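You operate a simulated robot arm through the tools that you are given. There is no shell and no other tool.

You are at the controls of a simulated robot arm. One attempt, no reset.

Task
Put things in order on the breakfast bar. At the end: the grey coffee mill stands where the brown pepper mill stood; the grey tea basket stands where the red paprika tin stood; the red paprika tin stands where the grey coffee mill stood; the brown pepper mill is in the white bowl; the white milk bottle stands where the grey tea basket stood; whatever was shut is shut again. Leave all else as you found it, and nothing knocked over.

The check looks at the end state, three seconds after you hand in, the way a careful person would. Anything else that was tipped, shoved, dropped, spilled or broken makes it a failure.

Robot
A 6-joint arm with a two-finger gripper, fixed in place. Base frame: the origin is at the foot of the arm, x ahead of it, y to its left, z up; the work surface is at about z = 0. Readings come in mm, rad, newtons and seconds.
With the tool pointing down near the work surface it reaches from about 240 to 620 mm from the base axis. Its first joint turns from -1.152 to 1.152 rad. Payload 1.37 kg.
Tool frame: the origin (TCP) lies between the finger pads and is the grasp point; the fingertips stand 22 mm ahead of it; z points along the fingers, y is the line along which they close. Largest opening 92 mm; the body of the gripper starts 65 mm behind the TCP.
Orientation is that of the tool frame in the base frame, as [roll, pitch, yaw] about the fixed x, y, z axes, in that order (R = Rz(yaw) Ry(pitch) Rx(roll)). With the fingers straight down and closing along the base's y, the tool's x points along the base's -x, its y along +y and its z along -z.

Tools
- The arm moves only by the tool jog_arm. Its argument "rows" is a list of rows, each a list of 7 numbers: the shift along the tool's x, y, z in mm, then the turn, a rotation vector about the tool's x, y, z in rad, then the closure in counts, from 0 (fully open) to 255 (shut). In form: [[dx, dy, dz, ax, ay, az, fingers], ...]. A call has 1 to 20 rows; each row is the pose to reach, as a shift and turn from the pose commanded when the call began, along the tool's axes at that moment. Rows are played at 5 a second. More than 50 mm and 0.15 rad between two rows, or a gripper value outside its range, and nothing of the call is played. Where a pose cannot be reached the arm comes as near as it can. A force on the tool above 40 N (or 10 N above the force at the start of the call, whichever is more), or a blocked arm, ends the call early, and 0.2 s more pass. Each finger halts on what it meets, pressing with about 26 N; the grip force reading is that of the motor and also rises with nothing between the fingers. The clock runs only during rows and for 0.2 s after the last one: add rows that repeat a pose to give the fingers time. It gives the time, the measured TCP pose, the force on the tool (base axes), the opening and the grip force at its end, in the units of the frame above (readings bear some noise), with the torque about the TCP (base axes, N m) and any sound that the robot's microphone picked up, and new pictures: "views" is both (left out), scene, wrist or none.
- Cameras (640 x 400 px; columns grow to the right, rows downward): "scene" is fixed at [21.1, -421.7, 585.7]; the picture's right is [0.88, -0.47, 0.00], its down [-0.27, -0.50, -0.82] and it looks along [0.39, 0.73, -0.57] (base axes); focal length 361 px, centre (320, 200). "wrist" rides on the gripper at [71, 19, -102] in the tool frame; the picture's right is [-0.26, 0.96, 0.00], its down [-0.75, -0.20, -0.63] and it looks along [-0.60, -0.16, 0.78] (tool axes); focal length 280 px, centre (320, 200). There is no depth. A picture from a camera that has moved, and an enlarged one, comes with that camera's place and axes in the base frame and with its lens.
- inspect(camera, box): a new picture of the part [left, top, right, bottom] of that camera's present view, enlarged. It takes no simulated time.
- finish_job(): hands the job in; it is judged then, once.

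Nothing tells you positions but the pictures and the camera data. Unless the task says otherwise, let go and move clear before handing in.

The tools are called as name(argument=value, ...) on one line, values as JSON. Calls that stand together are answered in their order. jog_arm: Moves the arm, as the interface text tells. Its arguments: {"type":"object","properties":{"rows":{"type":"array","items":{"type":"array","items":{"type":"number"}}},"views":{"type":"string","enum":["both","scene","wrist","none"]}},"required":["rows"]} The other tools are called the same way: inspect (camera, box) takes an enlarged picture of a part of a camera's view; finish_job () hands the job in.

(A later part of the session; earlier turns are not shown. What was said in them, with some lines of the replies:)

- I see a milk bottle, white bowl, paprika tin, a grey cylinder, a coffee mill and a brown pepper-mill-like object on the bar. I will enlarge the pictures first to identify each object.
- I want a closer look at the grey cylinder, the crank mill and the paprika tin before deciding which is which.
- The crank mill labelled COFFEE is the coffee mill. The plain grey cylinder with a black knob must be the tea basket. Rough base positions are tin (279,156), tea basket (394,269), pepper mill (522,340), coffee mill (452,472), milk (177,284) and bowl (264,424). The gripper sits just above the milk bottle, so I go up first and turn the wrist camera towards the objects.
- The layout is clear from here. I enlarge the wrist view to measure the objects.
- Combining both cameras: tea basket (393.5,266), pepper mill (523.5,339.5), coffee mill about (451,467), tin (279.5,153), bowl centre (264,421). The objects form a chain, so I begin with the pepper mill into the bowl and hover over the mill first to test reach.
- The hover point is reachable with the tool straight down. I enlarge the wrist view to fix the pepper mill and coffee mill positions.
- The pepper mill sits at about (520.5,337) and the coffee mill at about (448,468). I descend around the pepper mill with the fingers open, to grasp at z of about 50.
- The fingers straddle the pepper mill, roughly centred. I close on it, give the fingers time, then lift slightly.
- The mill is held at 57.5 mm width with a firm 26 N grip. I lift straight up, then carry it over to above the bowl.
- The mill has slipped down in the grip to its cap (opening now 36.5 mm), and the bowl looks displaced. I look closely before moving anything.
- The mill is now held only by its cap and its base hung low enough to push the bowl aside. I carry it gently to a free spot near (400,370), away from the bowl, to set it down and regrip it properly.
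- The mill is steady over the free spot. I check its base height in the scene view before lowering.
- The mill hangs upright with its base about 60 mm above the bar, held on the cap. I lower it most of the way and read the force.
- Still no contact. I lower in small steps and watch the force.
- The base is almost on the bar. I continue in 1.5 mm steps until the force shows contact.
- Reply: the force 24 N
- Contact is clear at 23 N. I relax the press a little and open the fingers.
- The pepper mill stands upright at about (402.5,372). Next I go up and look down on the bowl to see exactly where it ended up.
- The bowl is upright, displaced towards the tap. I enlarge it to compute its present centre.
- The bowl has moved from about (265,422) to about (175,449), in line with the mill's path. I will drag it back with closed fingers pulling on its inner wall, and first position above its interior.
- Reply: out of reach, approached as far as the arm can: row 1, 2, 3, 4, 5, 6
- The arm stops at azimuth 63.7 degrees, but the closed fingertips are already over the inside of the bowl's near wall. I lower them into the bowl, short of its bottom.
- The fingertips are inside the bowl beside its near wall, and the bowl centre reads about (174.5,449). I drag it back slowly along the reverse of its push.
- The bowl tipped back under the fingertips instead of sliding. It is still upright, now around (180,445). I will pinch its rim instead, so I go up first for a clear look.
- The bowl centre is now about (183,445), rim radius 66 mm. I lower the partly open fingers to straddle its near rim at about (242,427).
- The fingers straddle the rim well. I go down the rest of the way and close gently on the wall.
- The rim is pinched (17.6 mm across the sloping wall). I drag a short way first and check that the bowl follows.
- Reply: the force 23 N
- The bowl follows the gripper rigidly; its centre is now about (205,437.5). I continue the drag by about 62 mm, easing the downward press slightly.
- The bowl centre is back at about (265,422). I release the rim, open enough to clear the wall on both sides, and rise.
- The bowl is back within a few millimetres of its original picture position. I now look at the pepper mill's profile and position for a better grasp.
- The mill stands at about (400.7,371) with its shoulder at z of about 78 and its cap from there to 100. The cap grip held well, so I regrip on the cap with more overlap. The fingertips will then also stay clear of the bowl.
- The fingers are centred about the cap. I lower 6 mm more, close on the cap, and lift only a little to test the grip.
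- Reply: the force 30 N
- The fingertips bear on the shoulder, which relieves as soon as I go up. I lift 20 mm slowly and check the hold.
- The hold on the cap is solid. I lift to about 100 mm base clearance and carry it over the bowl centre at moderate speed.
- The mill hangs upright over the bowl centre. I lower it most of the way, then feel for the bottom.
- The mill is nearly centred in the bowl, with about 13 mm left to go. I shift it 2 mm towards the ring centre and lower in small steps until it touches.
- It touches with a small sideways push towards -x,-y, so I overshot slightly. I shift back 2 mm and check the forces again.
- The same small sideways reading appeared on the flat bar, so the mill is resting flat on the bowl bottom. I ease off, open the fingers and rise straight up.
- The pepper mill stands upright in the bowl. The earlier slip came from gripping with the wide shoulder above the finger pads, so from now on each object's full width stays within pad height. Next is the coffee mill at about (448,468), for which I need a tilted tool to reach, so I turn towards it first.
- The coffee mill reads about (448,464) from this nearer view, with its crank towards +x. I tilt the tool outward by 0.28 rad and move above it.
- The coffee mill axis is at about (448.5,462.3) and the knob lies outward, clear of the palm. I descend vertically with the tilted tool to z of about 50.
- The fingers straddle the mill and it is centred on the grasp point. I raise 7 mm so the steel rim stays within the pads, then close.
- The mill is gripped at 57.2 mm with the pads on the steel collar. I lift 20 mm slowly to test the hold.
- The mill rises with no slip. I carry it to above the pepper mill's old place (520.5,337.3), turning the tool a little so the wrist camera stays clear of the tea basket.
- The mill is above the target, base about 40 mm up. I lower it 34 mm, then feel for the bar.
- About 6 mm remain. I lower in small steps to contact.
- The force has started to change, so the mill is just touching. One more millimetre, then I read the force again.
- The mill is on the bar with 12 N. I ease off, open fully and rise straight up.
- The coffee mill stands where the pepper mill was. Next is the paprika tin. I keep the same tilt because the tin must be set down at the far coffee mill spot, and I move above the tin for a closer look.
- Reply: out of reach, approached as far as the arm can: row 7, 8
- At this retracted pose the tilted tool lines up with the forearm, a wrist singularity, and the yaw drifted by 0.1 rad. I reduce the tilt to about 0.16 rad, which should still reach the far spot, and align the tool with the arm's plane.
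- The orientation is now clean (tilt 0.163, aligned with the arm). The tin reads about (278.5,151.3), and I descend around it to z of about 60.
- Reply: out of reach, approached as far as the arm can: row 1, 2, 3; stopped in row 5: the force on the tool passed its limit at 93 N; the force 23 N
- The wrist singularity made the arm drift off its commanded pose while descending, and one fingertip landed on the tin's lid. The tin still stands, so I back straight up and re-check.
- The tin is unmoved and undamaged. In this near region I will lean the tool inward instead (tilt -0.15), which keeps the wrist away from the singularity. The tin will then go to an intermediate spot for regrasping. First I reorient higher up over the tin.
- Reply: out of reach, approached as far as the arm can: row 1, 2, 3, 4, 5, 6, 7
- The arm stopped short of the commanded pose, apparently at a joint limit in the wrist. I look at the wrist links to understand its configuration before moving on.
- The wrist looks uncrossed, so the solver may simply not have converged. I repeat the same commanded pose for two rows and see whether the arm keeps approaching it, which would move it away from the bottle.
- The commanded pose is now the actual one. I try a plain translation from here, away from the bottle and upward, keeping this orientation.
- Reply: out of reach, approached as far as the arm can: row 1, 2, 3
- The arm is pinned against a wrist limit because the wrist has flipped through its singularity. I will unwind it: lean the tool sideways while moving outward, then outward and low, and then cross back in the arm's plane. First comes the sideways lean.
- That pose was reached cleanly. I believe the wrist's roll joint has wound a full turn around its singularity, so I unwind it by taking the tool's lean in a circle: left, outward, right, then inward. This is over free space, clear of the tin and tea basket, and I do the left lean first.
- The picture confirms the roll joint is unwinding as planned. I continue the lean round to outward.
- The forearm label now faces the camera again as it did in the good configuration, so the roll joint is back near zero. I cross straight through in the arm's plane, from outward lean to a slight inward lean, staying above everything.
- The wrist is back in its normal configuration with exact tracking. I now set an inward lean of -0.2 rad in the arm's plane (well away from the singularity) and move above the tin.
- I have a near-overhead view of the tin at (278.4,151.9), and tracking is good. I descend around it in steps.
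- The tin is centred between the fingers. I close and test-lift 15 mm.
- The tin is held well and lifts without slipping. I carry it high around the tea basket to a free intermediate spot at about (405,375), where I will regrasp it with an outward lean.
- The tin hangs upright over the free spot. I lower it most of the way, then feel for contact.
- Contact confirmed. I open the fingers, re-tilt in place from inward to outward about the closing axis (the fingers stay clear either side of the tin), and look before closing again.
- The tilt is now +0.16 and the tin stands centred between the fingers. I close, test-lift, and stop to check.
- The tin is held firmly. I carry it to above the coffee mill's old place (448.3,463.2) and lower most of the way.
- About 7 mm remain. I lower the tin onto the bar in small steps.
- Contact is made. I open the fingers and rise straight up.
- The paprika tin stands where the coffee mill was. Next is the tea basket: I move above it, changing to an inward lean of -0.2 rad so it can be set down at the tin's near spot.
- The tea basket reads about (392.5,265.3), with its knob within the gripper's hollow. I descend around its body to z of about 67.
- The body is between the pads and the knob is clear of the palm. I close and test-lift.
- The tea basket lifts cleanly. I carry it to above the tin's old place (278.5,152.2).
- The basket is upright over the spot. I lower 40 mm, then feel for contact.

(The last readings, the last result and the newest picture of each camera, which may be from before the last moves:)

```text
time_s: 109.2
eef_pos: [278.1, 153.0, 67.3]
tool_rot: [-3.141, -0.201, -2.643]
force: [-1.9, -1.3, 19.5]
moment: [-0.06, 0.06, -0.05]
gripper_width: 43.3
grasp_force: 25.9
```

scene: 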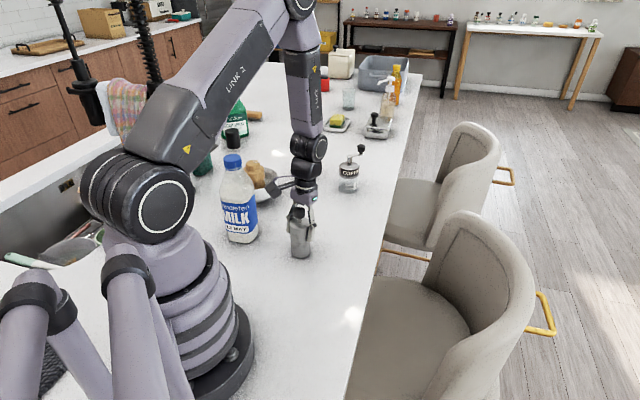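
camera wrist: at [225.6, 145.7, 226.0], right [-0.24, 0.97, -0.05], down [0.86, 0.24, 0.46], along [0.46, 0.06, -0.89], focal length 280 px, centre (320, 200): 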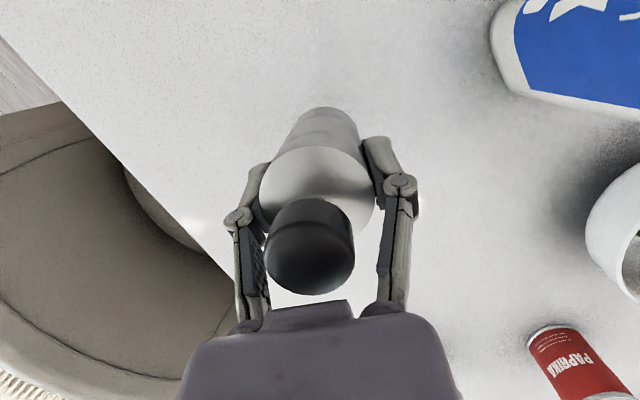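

Firm contact at 19 N. I ease off, open fully and rise straight up.

jog_arm(rows=[[0.15, 0, -0.8, 0, 0, 0, 255], [0.15, 0, -0.8, 0, 0, 0, 190], [0.15, 0, -0.8, 0, 0, 0, 120], [0.15, 0, -0.8, 0, 0, 0, 50], [0.15, 0, -0.8, 0, 0, 0, 0], [0.15, 0, -0.8, 0, 0, 0, 0], [4, 0, -19.6, 0, 0, 0, 0], [10, 0, -49, 0, 0, 0, 0], [18, 0, -88.2, 0, 0, 0, 0], [26, 0, -127.4, 0, 0, 0, 0], [34, 0, -166.6, 0, 0, 0, 0], [40, 0, -196, 0, 0, 0, 0], [40, 0, -196, 0, 0, 0, 0]])

inspect(camera="scene", box=[190, 130, 350, 280])

inspect(camera="wrist", box=[340, 0, 640, 240])

```text
time_s: 112.0
eef_pos: [278.3, 154.6, 267.3]
tool_rot: [3.142, -0.203, -2.64]
force: [0.2, 0.2, 0.4]
moment: [-0.01, -0.01, 0.03]
gripper_width: 91.9
grasp_force: 0.0
camera wrist: at [225.8, 146.5, 381.4], right [-0.24, 0.97, -0.05], down [0.86, 0.24, 0.46], along [0.46, 0.06, -0.89], focal length 280 px, centre (320, 200)
```

scene: 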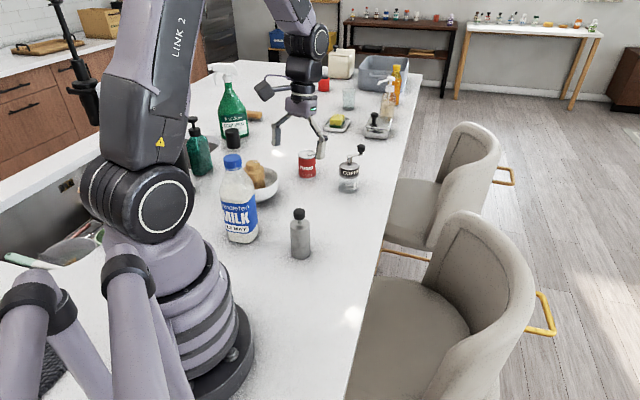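
wrist: 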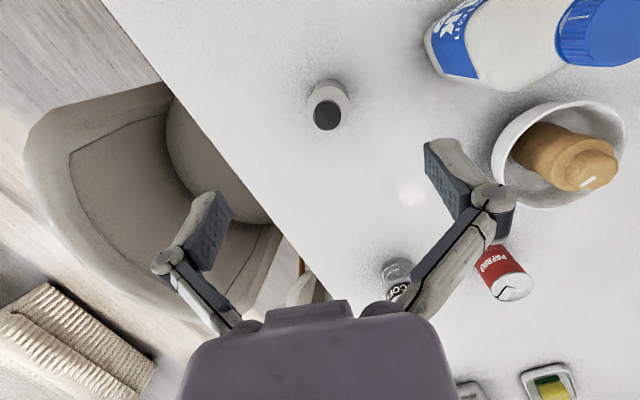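

```text
2.67 times, centred on (270, 205) of scene
camera zoom: at [21.1, -421.7, 585.7], right [0.88, -0.47, 0.0], down [-0.27, -0.5, -0.82], along [0.39, 0.73, -0.57], focal length 963 px, centre (453, 187)
```

zoom: 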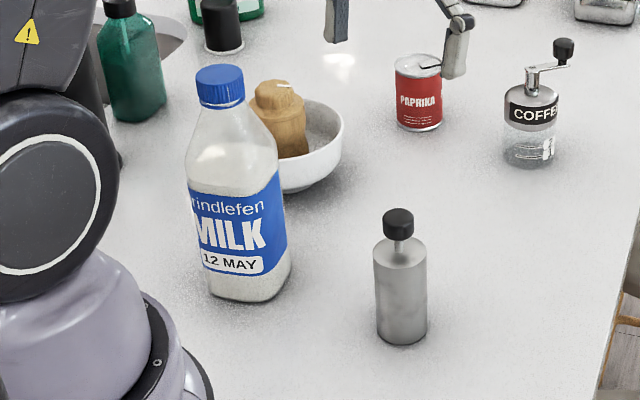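

```text
1.67 times, centred on (490, 120) of wrist
camera zoom: at [225.8, 146.5, 381.4], right [-0.24, 0.97, -0.05], down [0.86, 0.24, 0.46], along [0.46, 0.06, -0.89], focal length 467 px, centre (37, 333)
```

zoom: 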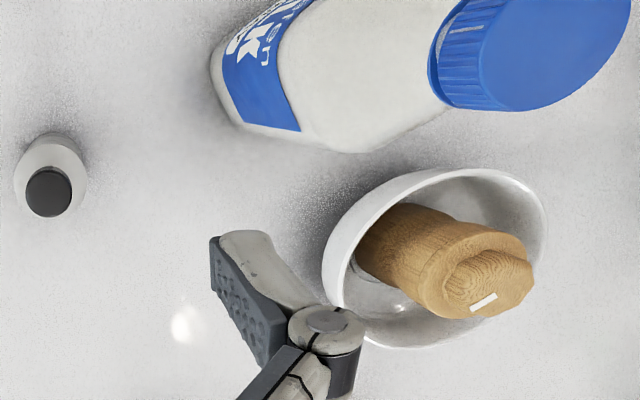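

The tea basket stands where the tin was. Now the milk bottle: it is too tall to grip by the body from above, so I will grip its cap and neck with the tool vertical. I move above it first to measure the cap.

jog_arm(rows=[[7.7, 40.5, -8, 0.007, -0.051, -0.071, 0], [15.4, 81.1, -12, 0.0145, -0.102, -0.142, 0], [23, 121.7, -15, 0.022, -0.152, -0.213, 0], [30.7, 162.2, -16.8, 0.029, -0.203, -0.284, 0], [30.7, 162.2, -16.8, 0.029, -0.203, -0.284, 0]])

inspect(camera="wrist", box=[180, 0, 460, 240])

inspect(camera="scene", box=[190, 60, 310, 260])

```text
time_s: 113.2
eef_pos: [176.4, 283.4, 288.7]
tool_rot: [-3.141, 0.003, -2.355]
force: [0.1, -0.7, 0.3]
moment: [-0.01, 0.03, 0.01]
gripper_width: 92.3
grasp_force: 0.0
camera wrist: at [112.4, 245.1, 390.7], right [-0.5, 0.87, 0.0], down [0.68, 0.39, 0.63], along [0.54, 0.31, -0.78], focal length 280 px, centre (320, 200)
```

scene: 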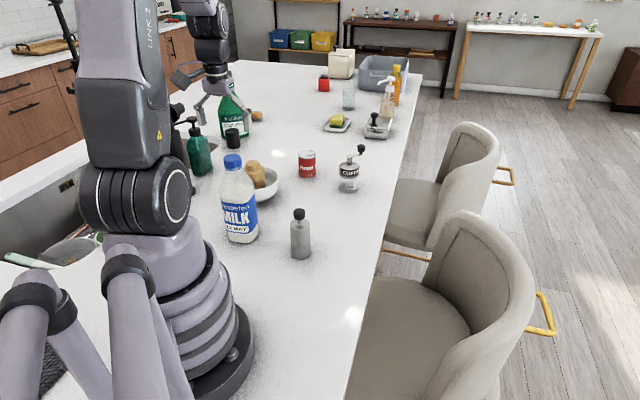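
wrist: 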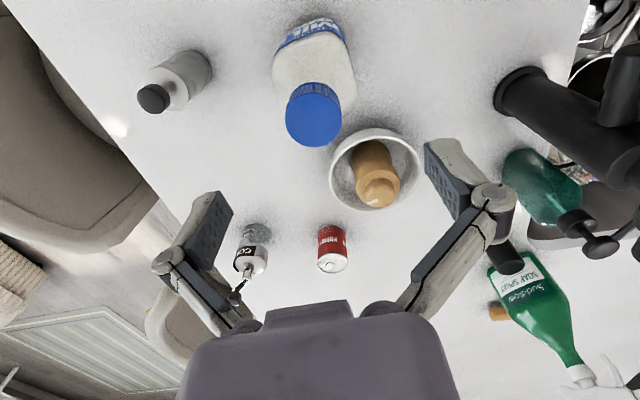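

```text
1.67 times, centred on (320, 120) of wrist
camera zoom: at [112.4, 245.1, 390.7], right [-0.5, 0.87, 0.0], down [0.68, 0.39, 0.63], along [0.54, 0.31, -0.78], focal length 467 px, centre (320, 333)
```

zoom: 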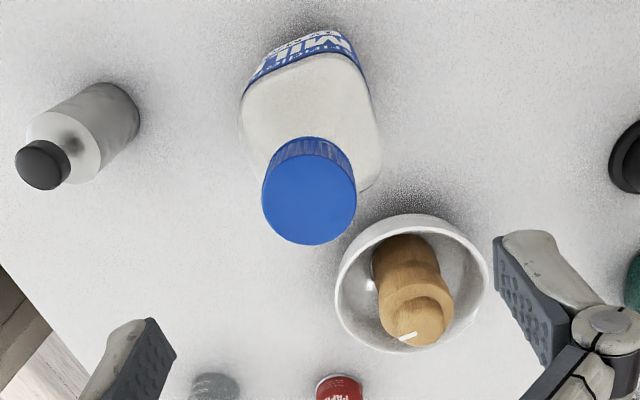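

```text
2.00 times, centred on (250, 160) of scene
camera zoom: at [21.1, -421.7, 585.7], right [0.88, -0.47, 0.0], down [-0.27, -0.5, -0.82], along [0.39, 0.73, -0.57], focal length 722 px, centre (460, 280)
```

zoom: 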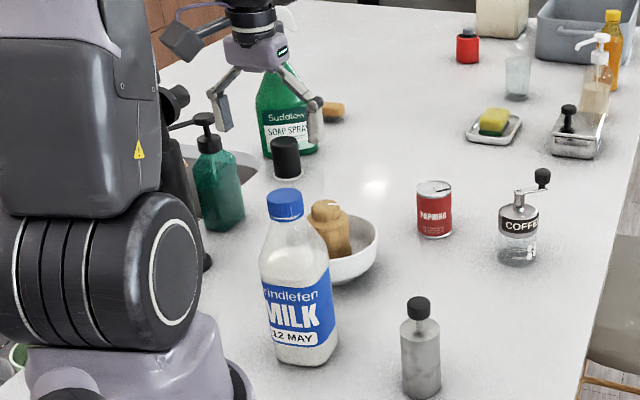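

The cap centre is at about (178,278.5), top near z of 215. I correct the position and come down to just above it for an alignment check.

jog_arm(rows=[[2.3, -4.6, 15, 0, 0, 0, 0], [2.3, -4.6, 32, 0, 0, 0, 0], [2.3, -4.6, 43.7, 0, 0, 0, 0], [2.3, -4.6, 43.7, 0, 0, 0, 0]])

inspect(camera="wrist", box=[180, 40, 460, 280])

inspect(camera="scene", box=[190, 80, 290, 200])

```text
time_s: 114.2
eef_pos: [176.8, 277.7, 245.5]
tool_rot: [-3.14, 0.001, -2.355]
force: [0.2, 0.0, -0.1]
moment: [-0.04, 0.01, 0.02]
gripper_width: 92.1
grasp_force: 0.0
camera wrist: at [114.1, 240.6, 347.2], right [-0.5, 0.87, 0.0], down [0.68, 0.39, 0.63], along [0.54, 0.31, -0.78], focal length 280 px, centre (320, 200)
```

scene: 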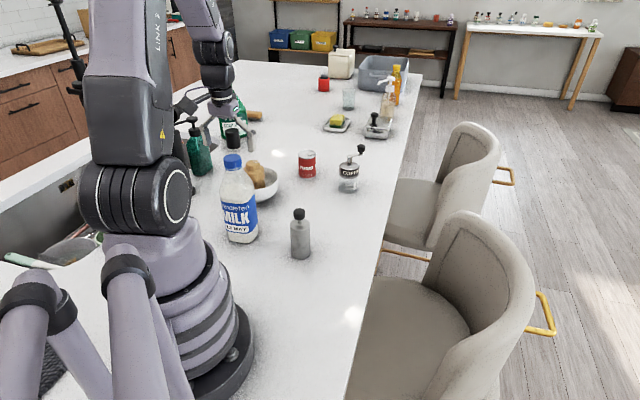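
wrist: 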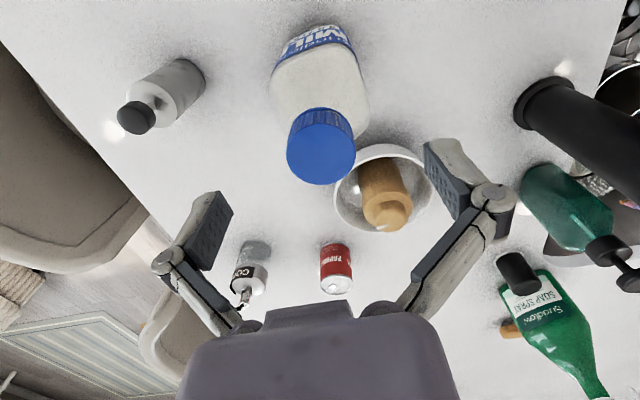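

```text
1.67 times, centred on (320, 160) of wrist
camera zoom: at [114.1, 240.6, 347.2], right [-0.5, 0.87, 0.0], down [0.68, 0.39, 0.63], along [0.54, 0.31, -0.78], focal length 467 px, centre (320, 267)
```

zoom: 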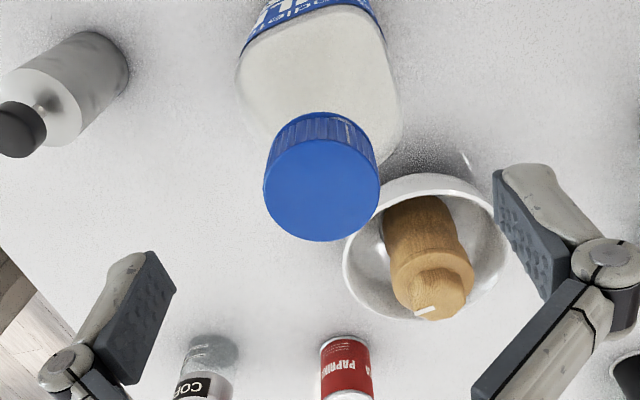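

```text
3.33 times, centred on (240, 140) of scene
camera zoom: at [21.1, -421.7, 585.7], right [0.88, -0.47, 0.0], down [-0.27, -0.5, -0.82], along [0.39, 0.73, -0.57], focal length 1204 px, centre (587, 400)
```

zoom: 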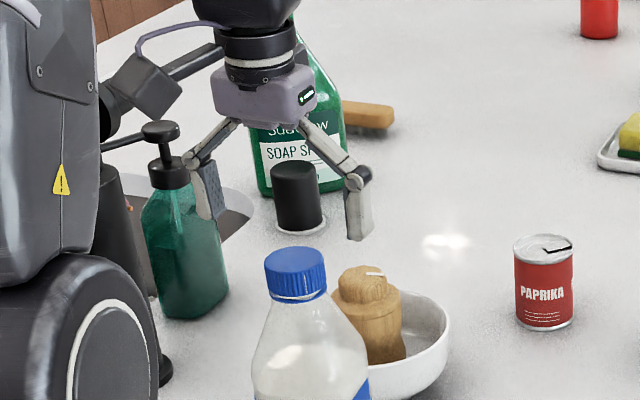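

The cap is well aligned. I come down with the fingertips beside the cap and compare heights in the scene picture before closing.

jog_arm(rows=[[-1.9, 0.2, 12, 0, 0, 0, 0], [-1.9, 0.2, 23.5, 0, 0, 0, 0], [-1.9, 0.2, 23.5, 0, 0, 0, 0]])

inspect(camera="scene", box=[190, 90, 280, 200])

inspect(camera="wrist", box=[180, 40, 460, 280])

```text
time_s: 115.0
eef_pos: [179.3, 279.8, 223.0]
tool_rot: [-3.141, 0.001, -2.357]
force: [-0.5, 0.0, 0.1]
moment: [0.0, -0.02, 0.04]
gripper_width: 91.9
grasp_force: 0.0
camera wrist: at [115.4, 242.2, 323.6], right [-0.5, 0.87, 0.0], down [0.68, 0.39, 0.63], along [0.54, 0.31, -0.78], focal length 280 px, centre (320, 200)
```

scene: 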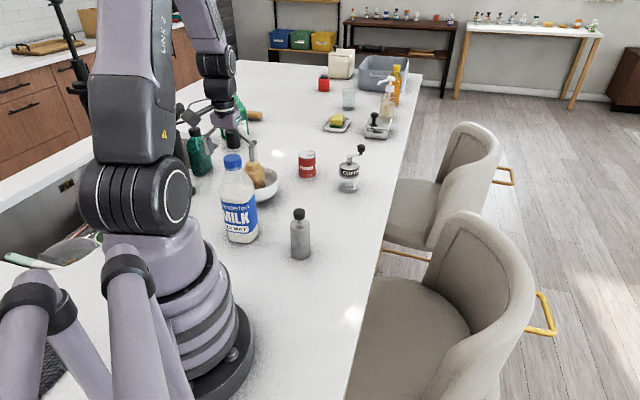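
wrist: 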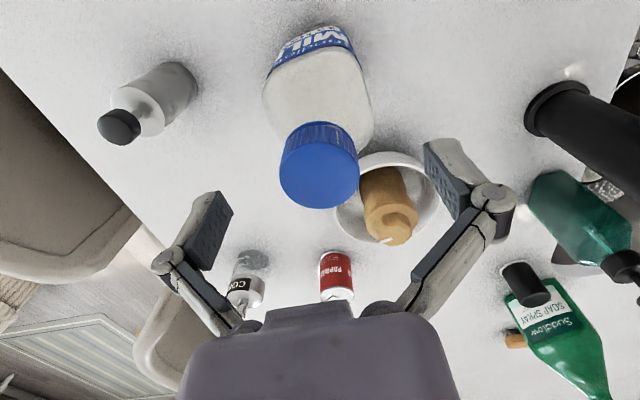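

```text
3.64 times, centred on (235, 145) of scene
camera zoom: at [21.1, -421.7, 585.7], right [0.88, -0.47, 0.0], down [-0.27, -0.5, -0.82], along [0.39, 0.73, -0.57], focal length 1314 px, centre (629, 400)
```

zoom: 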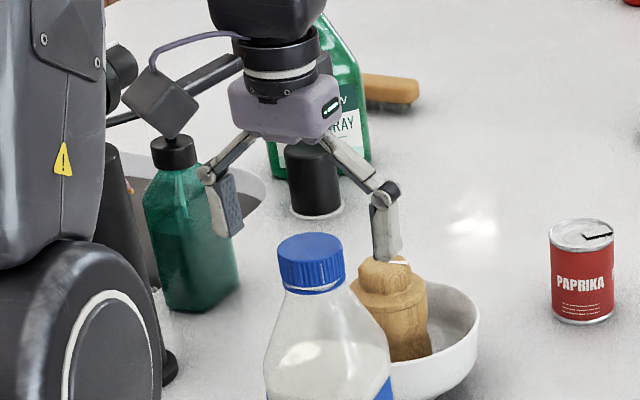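

```text
1.67 times, centred on (320, 160) of wrist
camera zoom: at [115.4, 242.2, 323.6], right [-0.5, 0.87, 0.0], down [0.68, 0.39, 0.63], along [0.54, 0.31, -0.78], focal length 467 px, centre (320, 267)
```

zoom: 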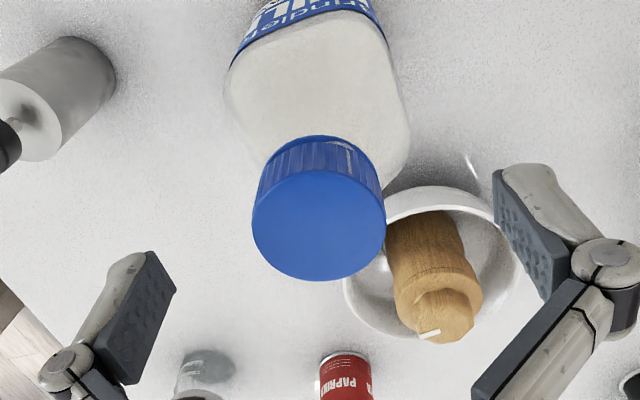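

The cap is about 37 mm wide with its top near z of 215. The open fingertips sit a little higher than when closed. I lower 5.5 mm so the closed pads will cover the cap but stay above the sloping shoulder, then close.

jog_arm(rows=[[0, 0, 5.5, 0, 0, 0, 0], [0, 0, 5.5, 0, 0, 0, 60], [0, 0, 5.5, 0, 0, 0, 110], [0, 0, 5.5, 0, 0, 0, 160], [0, 0, 5.5, 0, 0, 0, 255], [0, 0, 5.5, 0, 0, 0, 255], [0, 0, 5.5, 0, 0, 0, 255]])

inspect(camera="scene", box=[190, 90, 280, 200])

inspect(camera="wrist", box=[180, 40, 460, 280])

```text
time_s: 116.6
eef_pos: [180.9, 278.9, 217.6]
tool_rot: [3.141, 0.004, -2.356]
force: [0.2, -0.8, -0.2]
moment: [0.01, -0.02, -0.03]
gripper_width: 35.7
grasp_force: 26.2
camera wrist: at [115.4, 242.1, 318.6], right [-0.5, 0.87, 0.0], down [0.68, 0.39, 0.63], along [0.54, 0.31, -0.78], focal length 280 px, centre (320, 200)
```

scene: 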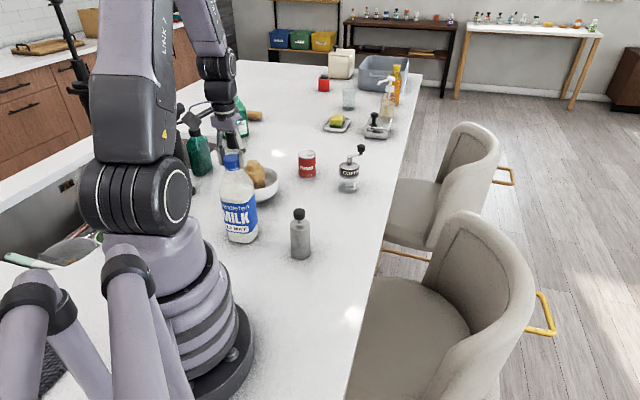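
wrist: 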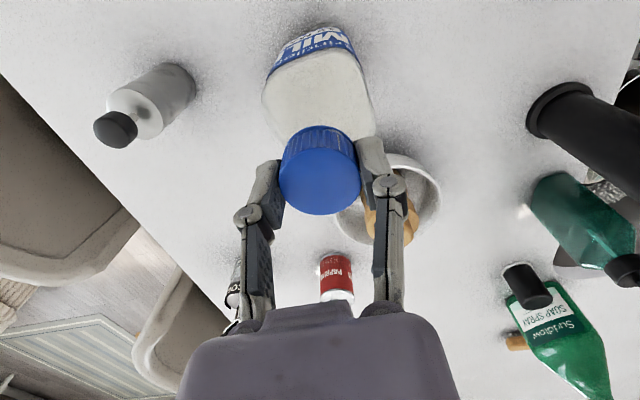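

```text
3.64 times, centred on (235, 145) of scene
camera zoom: at [21.1, -421.7, 585.7], right [0.88, -0.47, 0.0], down [-0.27, -0.5, -0.82], along [0.39, 0.73, -0.57], focal length 1314 px, centre (629, 400)
```

zoom: 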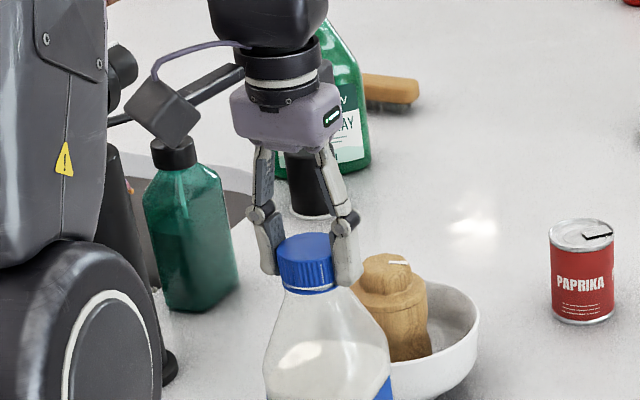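

```text
1.67 times, centred on (320, 160) of wrist
camera zoom: at [115.4, 242.1, 318.6], right [-0.5, 0.87, 0.0], down [0.68, 0.39, 0.63], along [0.54, 0.31, -0.78], focal length 467 px, centre (320, 267)
```

zoom: 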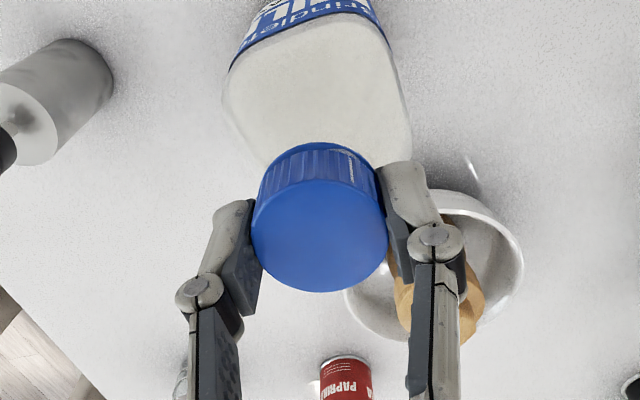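

The cap is gripped evenly (35.7 mm) with negligible side force. I lift slowly by 12 mm and check weight and slip.

jog_arm(rows=[[0, 0, -2, 0, 0, 0, 255], [0, 0, -4, 0, 0, 0, 255], [0, 0, -7, 0, 0, 0, 255], [0, 0, -10, 0, 0, 0, 255], [0, 0, -12, 0, 0, 0, 255], [0, 0, -12, 0, 0, 0, 255], [0, 0, -12, 0, 0, 0, 255]])

inspect(camera="scene", box=[190, 100, 300, 260])

inspect(camera="wrist", box=[180, 40, 460, 280])

```text
time_s: 118.2
eef_pos: [180.2, 278.2, 229.5]
tool_rot: [3.141, 0.004, -2.356]
force: [-0.2, -0.8, -1.7]
moment: [0.0, -0.02, 0.01]
gripper_width: 35.8
grasp_force: 26.0
camera wrist: at [115.2, 241.7, 330.5], right [-0.5, 0.87, 0.0], down [0.68, 0.39, 0.63], along [0.54, 0.31, -0.78], focal length 280 px, centre (320, 200)
```

scene: 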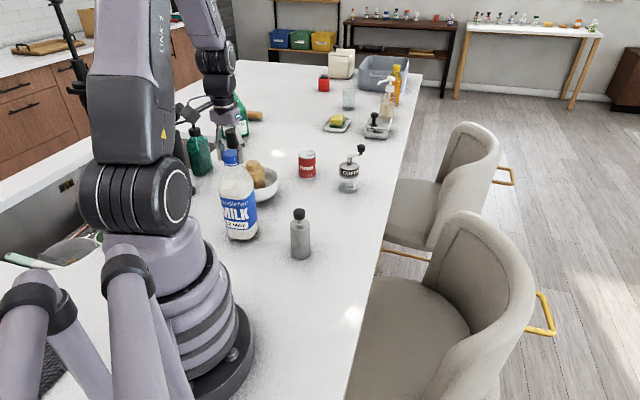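
wrist: 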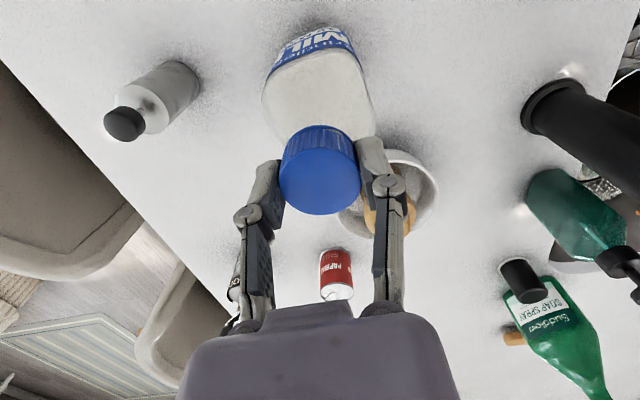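

```text
2.50 times, centred on (245, 180) of scene
camera zoom: at [21.1, -421.7, 585.7], right [0.88, -0.47, 0.0], down [-0.27, -0.5, -0.82], along [0.39, 0.73, -0.57], focal length 903 px, centre (508, 250)
```

zoom: 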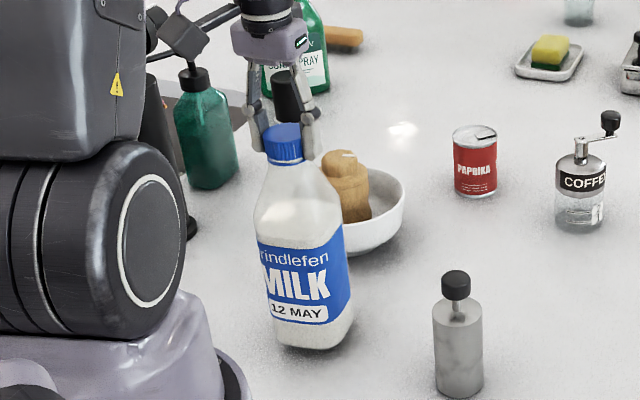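

```text
1.67 times, centred on (320, 160) of wrist
camera zoom: at [115.2, 241.7, 330.5], right [-0.5, 0.87, 0.0], down [0.68, 0.39, 0.63], along [0.54, 0.31, -0.78], focal length 467 px, centre (320, 267)
```

zoom: 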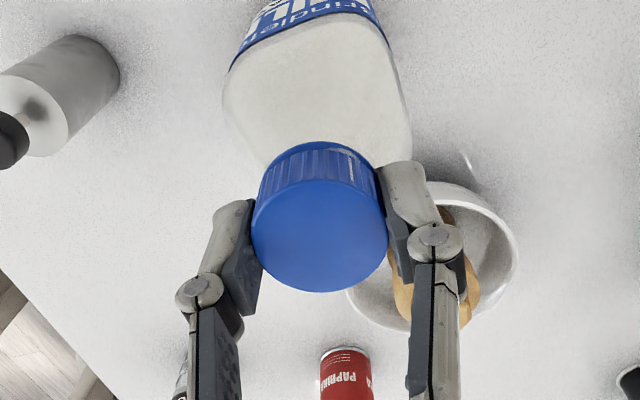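

The bottle lifts cleanly and is light (about 2 N). I raise it further and carry it smoothly to above the tea basket's old place (393,266).

jog_arm(rows=[[0, 0, -6, 0, 0, 0, 255], [0, 0, -15, 0, 0, 0, 255], [0, 0, -24, 0, 0, 0, 255], [0, 0, -28, 0, 0, 0, 255], [-2.8, -3.2, -28, 0, 0, 0, 255], [-8.5, -9.6, -28, 0, 0, 0, 255], [-17, -19.2, -28, 0, 0, 0, 255], [-26.8, -30.3, -28, 0, 0, 0, 255], [-36.7, -41.5, -28, 0, 0, 0, 255], [-46.6, -52.7, -28, 0, 0, 0, 255], [-56.5, -63.9, -28, 0, 0, 0, 255], [-66.4, -75.1, -28, 0, 0, 0, 255], [-76.3, -86.2, -28, 0, 0, 0, 255], [-86.2, -97.4, -28, 0, 0, 0, 255], [-96.1, -108.6, -28, 0, 0, 0, 255], [-106, -119.8, -28, 0, 0, 0, 255], [-115.9, -131, -28, 0, 0, 0, 255], [-125.8, -142.1, -28, 0, 0, 0, 255], [-134.2, -151.7, -28, 0, 0, 0, 255], [-141.3, -159.7, -28, 0, 0, 0, 255]])

inspect(camera="scene", box=[220, 60, 400, 240])

inspect(camera="wrist", box=[180, 40, 460, 280])

```text
time_s: 122.4
eef_pos: [392.8, 265.6, 258.1]
tool_rot: [3.141, 0.002, -2.356]
force: [0.3, 0.3, -0.6]
moment: [0.0, 0.0, 0.0]
gripper_width: 35.9
grasp_force: 25.6
camera wrist: at [328.3, 229.1, 358.8], right [-0.5, 0.87, 0.0], down [0.68, 0.39, 0.63], along [0.54, 0.31, -0.78], focal length 280 px, centre (320, 200)
```

scene: 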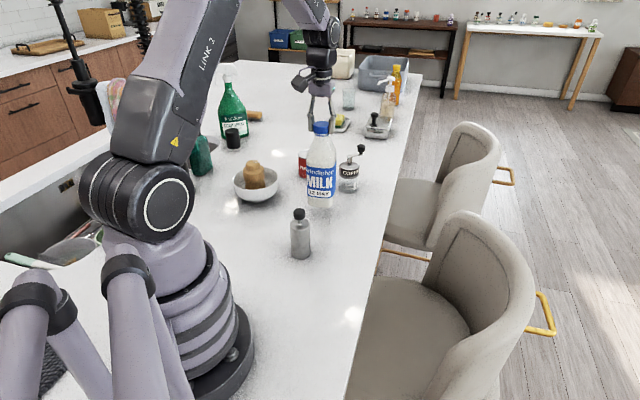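
wrist: 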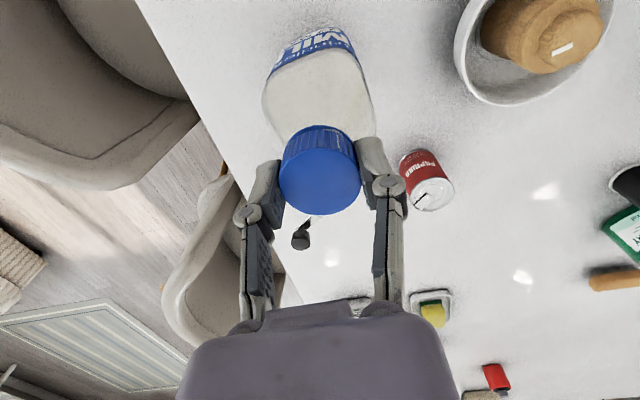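

```text
2.22 times, centred on (310, 150) of scene
camera zoom: at [21.1, -421.7, 585.7], right [0.88, -0.47, 0.0], down [-0.27, -0.5, -0.82], along [0.39, 0.73, -0.57], focal length 803 px, centre (342, 311)
```

zoom: 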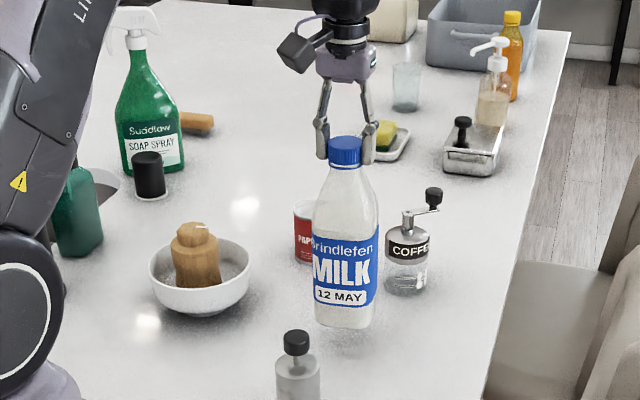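

```text
1.67 times, centred on (320, 160) of wrist
camera zoom: at [328.3, 229.1, 358.8], right [-0.5, 0.87, 0.0], down [0.68, 0.39, 0.63], along [0.54, 0.31, -0.78], focal length 467 px, centre (320, 267)
```

zoom: 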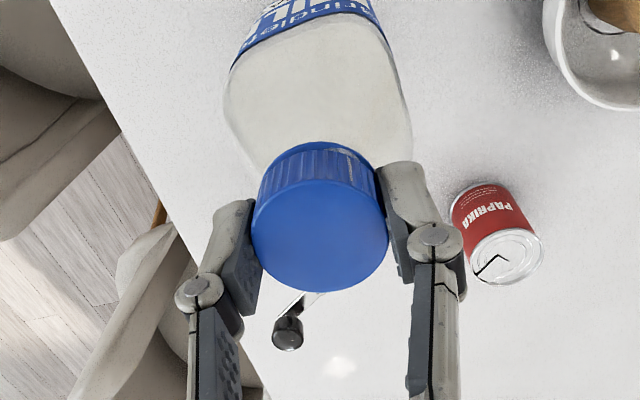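

The bottle hangs upright over the spot, and the pepper mill in the bowl is now plainly visible and standing. I lower the bottle 36 mm, then feel for contact.

jog_arm(rows=[[0, 0, 6, 0, 0, 0, 255], [0, 0, 15, 0, 0, 0, 255], [0, 0, 24, 0, 0, 0, 255], [0, 0, 31, 0, 0, 0, 255], [0, 0, 36, 0, 0, 0, 255], [0, 0, 36, 0, 0, 0, 255]], views="none")

jog_arm(rows=[[0, 0, 1.5, 0, 0, 0, 255], [0, 0, 3, 0, 0, 0, 255], [0, 0, 3, 0, 0, 0, 255]], views="none")

```text
time_s: 123.8
eef_pos: [392.7, 265.9, 220.0]
tool_rot: [3.142, 0.003, -2.356]
force: [-0.3, -0.5, -1.1]
moment: [0.02, 0.01, -0.03]
gripper_width: 35.6
grasp_force: 25.9
```

```text
time_s: 124.6
eef_pos: [391.4, 265.7, 217.4]
tool_rot: [3.141, 0.001, -2.355]
force: [0.2, 0.7, -0.8]
moment: [0.04, 0.01, 0.03]
gripper_width: 35.6
grasp_force: 25.6
```

jog_arm(rows=[[0, 0, 1, 0, 0, 0, 255], [0, 0, 2, 0, 0, 0, 255], [0, 0, 2, 0, 0, 0, 255]], views="none")

```text
time_s: 125.4
eef_pos: [393.6, 266.2, 217.3]
tool_rot: [-3.141, 0.005, -2.356]
force: [-0.7, -0.4, 10.1]
moment: [-0.12, 0.2, -0.03]
gripper_width: 35.6
grasp_force: 26.1
```

Contact at 10 N. I ease off, open the fingers symmetrically and rise straight up clear of the bottle.

jog_arm(rows=[[0, 0, -0.6, 0, 0, 0, 255], [0, 0, -0.6, 0, 0, 0, 200], [0, 0, -0.6, 0, 0, 0, 140], [0, 0, -0.6, 0, 0, 0, 70], [0, 0, -0.6, 0, 0, 0, 0], [0, 0, -0.6, 0, 0, 0, 0], [0, 0, -12, 0, 0, 0, 0], [0, 0, -30, 0, 0, 0, 0], [0, 0, -60, 0, 0, 0, 0], [0, 0, -95, 0, 0, 0, 0], [0, 0, -110, 0, 0, 0, 0], [0, 0, -110, 0, 0, 0, 0]])

inspect(camera="scene", box=[200, 120, 380, 280])

inspect(camera="wrist", box=[180, 0, 500, 280])

```text
time_s: 128.0
eef_pos: [391.1, 266.6, 326.0]
tool_rot: [-3.14, 0.002, -2.356]
force: [0.1, -0.8, -0.2]
moment: [-0.02, -0.01, 0.03]
gripper_width: 91.9
grasp_force: 0.1
camera wrist: at [328.1, 228.7, 427.9], right [-0.5, 0.87, 0.0], down [0.68, 0.39, 0.63], along [0.54, 0.31, -0.78], focal length 280 px, centre (320, 200)
```

scene: 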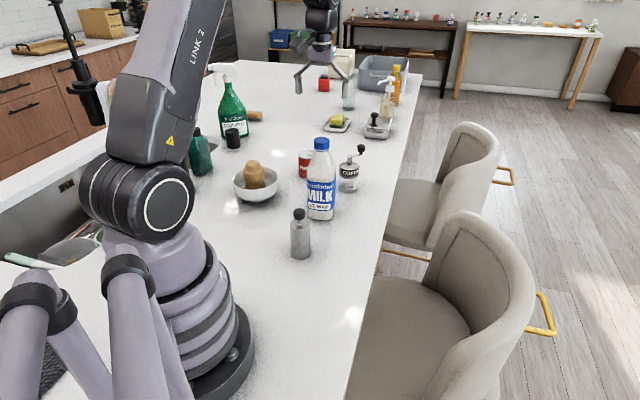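
wrist: 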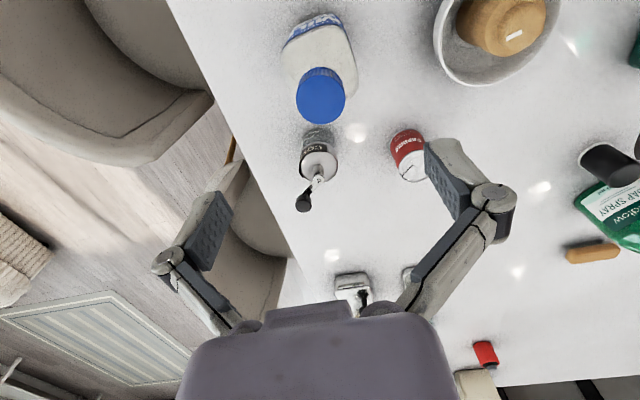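

```text
2.50 times, centred on (290, 200) of scene
camera zoom: at [21.1, -421.7, 585.7], right [0.88, -0.47, 0.0], down [-0.27, -0.5, -0.82], along [0.39, 0.73, -0.57], focal length 903 px, centre (395, 200)
```

zoom: 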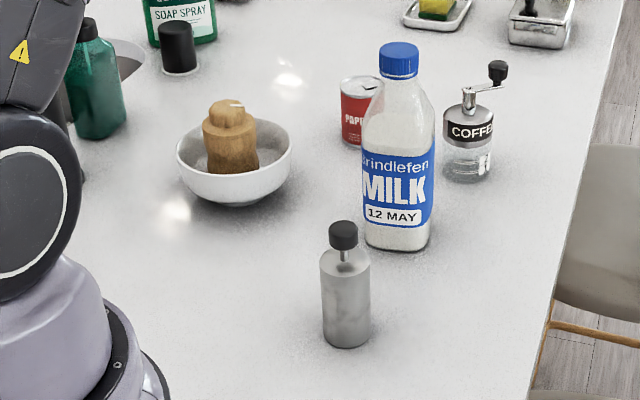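

```text
1.43 times, centred on (340, 140) of wrist
camera zoom: at [328.1, 228.7, 427.9], right [-0.5, 0.87, 0.0], down [0.68, 0.39, 0.63], along [0.54, 0.31, -0.78], focal length 401 px, centre (291, 286)
```

zoom: 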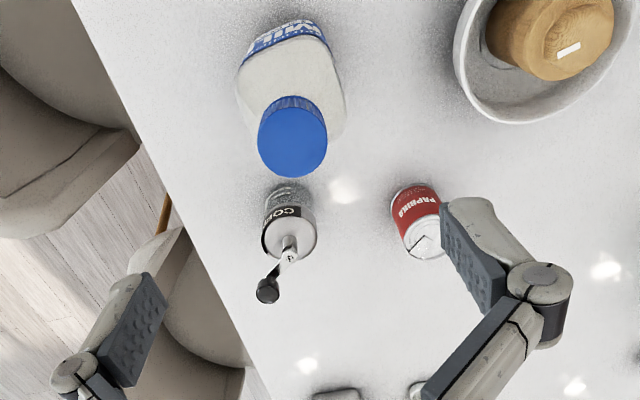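

All five items are placed: milk at about (393,267), tea basket, tin and coffee mill upright on their spots, and the pepper mill standing in the bowl. I move the arm clear of everything and take a last look.

jog_arm(rows=[[20, 20, -8, 0, 0, 0, 0], [45, 45, -15, 0, 0, 0, 0], [70, 70, -20, 0, 0, 0, 0], [92, 92, -25, 0, 0, 0, 0], [92, 92, -25, 0, 0, 0, 0]])

inspect(camera="scene", box=[180, 60, 420, 280])

inspect(camera="wrist", box=[220, 0, 560, 260])

```text
time_s: 129.2
eef_pos: [262.4, 265.9, 350.5]
tool_rot: [3.14, 0.004, -2.358]
force: [-0.1, 0.6, -0.5]
moment: [0.0, 0.0, 0.0]
gripper_width: 91.8
grasp_force: 0.0
camera wrist: at [197.9, 228.9, 452.9], right [-0.5, 0.87, 0.0], down [0.68, 0.39, 0.63], along [0.54, 0.31, -0.78], focal length 280 px, centre (320, 200)
```

scene: 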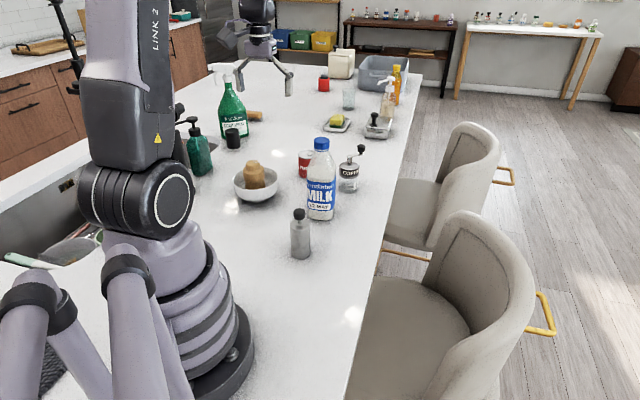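
wrist: 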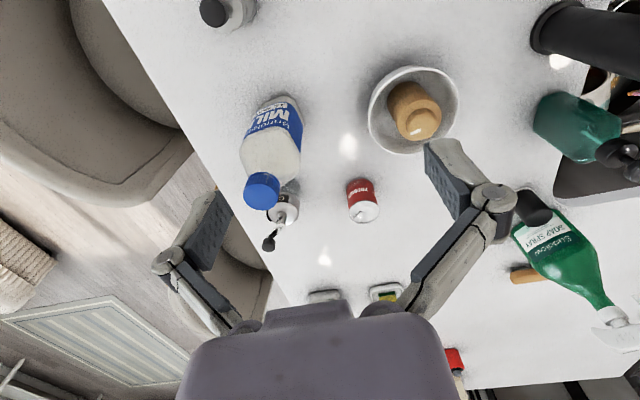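

```text
1.82 times, centred on (300, 170) of scene
camera zoom: at [21.1, -421.7, 585.7], right [0.88, -0.47, 0.0], down [-0.27, -0.5, -0.82], along [0.39, 0.73, -0.57], focal length 657 px, centre (356, 254)
```

zoom: 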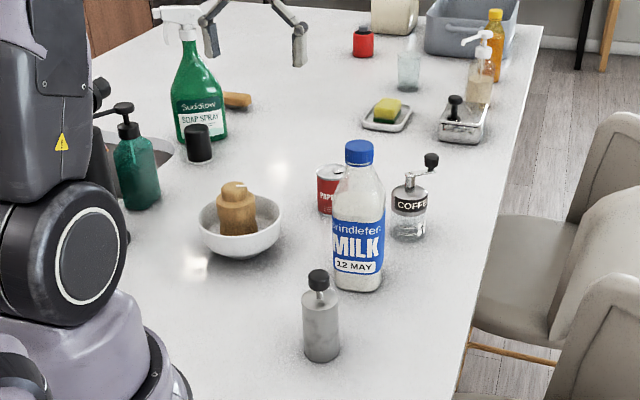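

```text
1.54 times, centred on (390, 130) of wrist
camera zoom: at [197.9, 228.9, 452.9], right [-0.5, 0.87, 0.0], down [0.68, 0.39, 0.63], along [0.54, 0.31, -0.78], focal length 431 px, centre (212, 308)
```

zoom: 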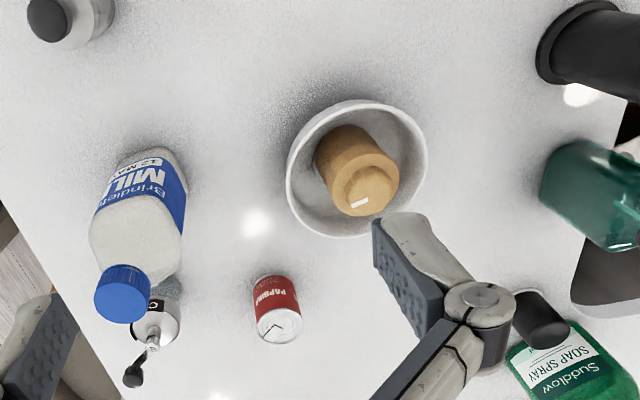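

Everything stands upright in its new place, the bowl is within about 5 mm of where it was, nothing else has been disturbed, and the gripper is open and clear. I hand the job in.

finish_job()

```text
The job is handed in.
```

The job is handed in, and all five items are where the task asked, standing upright when I last looked. I don't have the check's verdict.

- **Coffee mill:** it stands where the pepper mill stood.
- **Tea basket:** it stands where the paprika tin stood. I took the plain grey cylinder with the black knob to be the tea basket, since the crank mill is labelled COFFEE.
- **Paprika tin:** it stands where the coffee mill stood.
- **Pepper mill:** it is in the white bowl, on its base.
- **Milk bottle:** it stands where the tea basket stood, cap still on.

Three things went wrong along the way:

- **Bowl pushed:** on the first lift the pepper mill slipped in the grip and pushed the bowl about 90 mm. I set the mill down, dragged the bowl back, and put the mill in. My last measurement put the bowl about 5 mm from its original place. While I was moving it back, it tipped briefly but stayed upright.
- **Tin pressed:** a fingertip pressed hard on the paprika tin's lid (about 93 N) when the arm drifted off its commanded position. The tin stayed upright and did not visibly move, and I saw no damage.
- **Tin set down midway:** the tin was set down once on a free spot and gripped again before reaching its final place.

I opened nothing. The rest of the bar looked undisturbed, and the gripper was open and clear of everything when I handed in.
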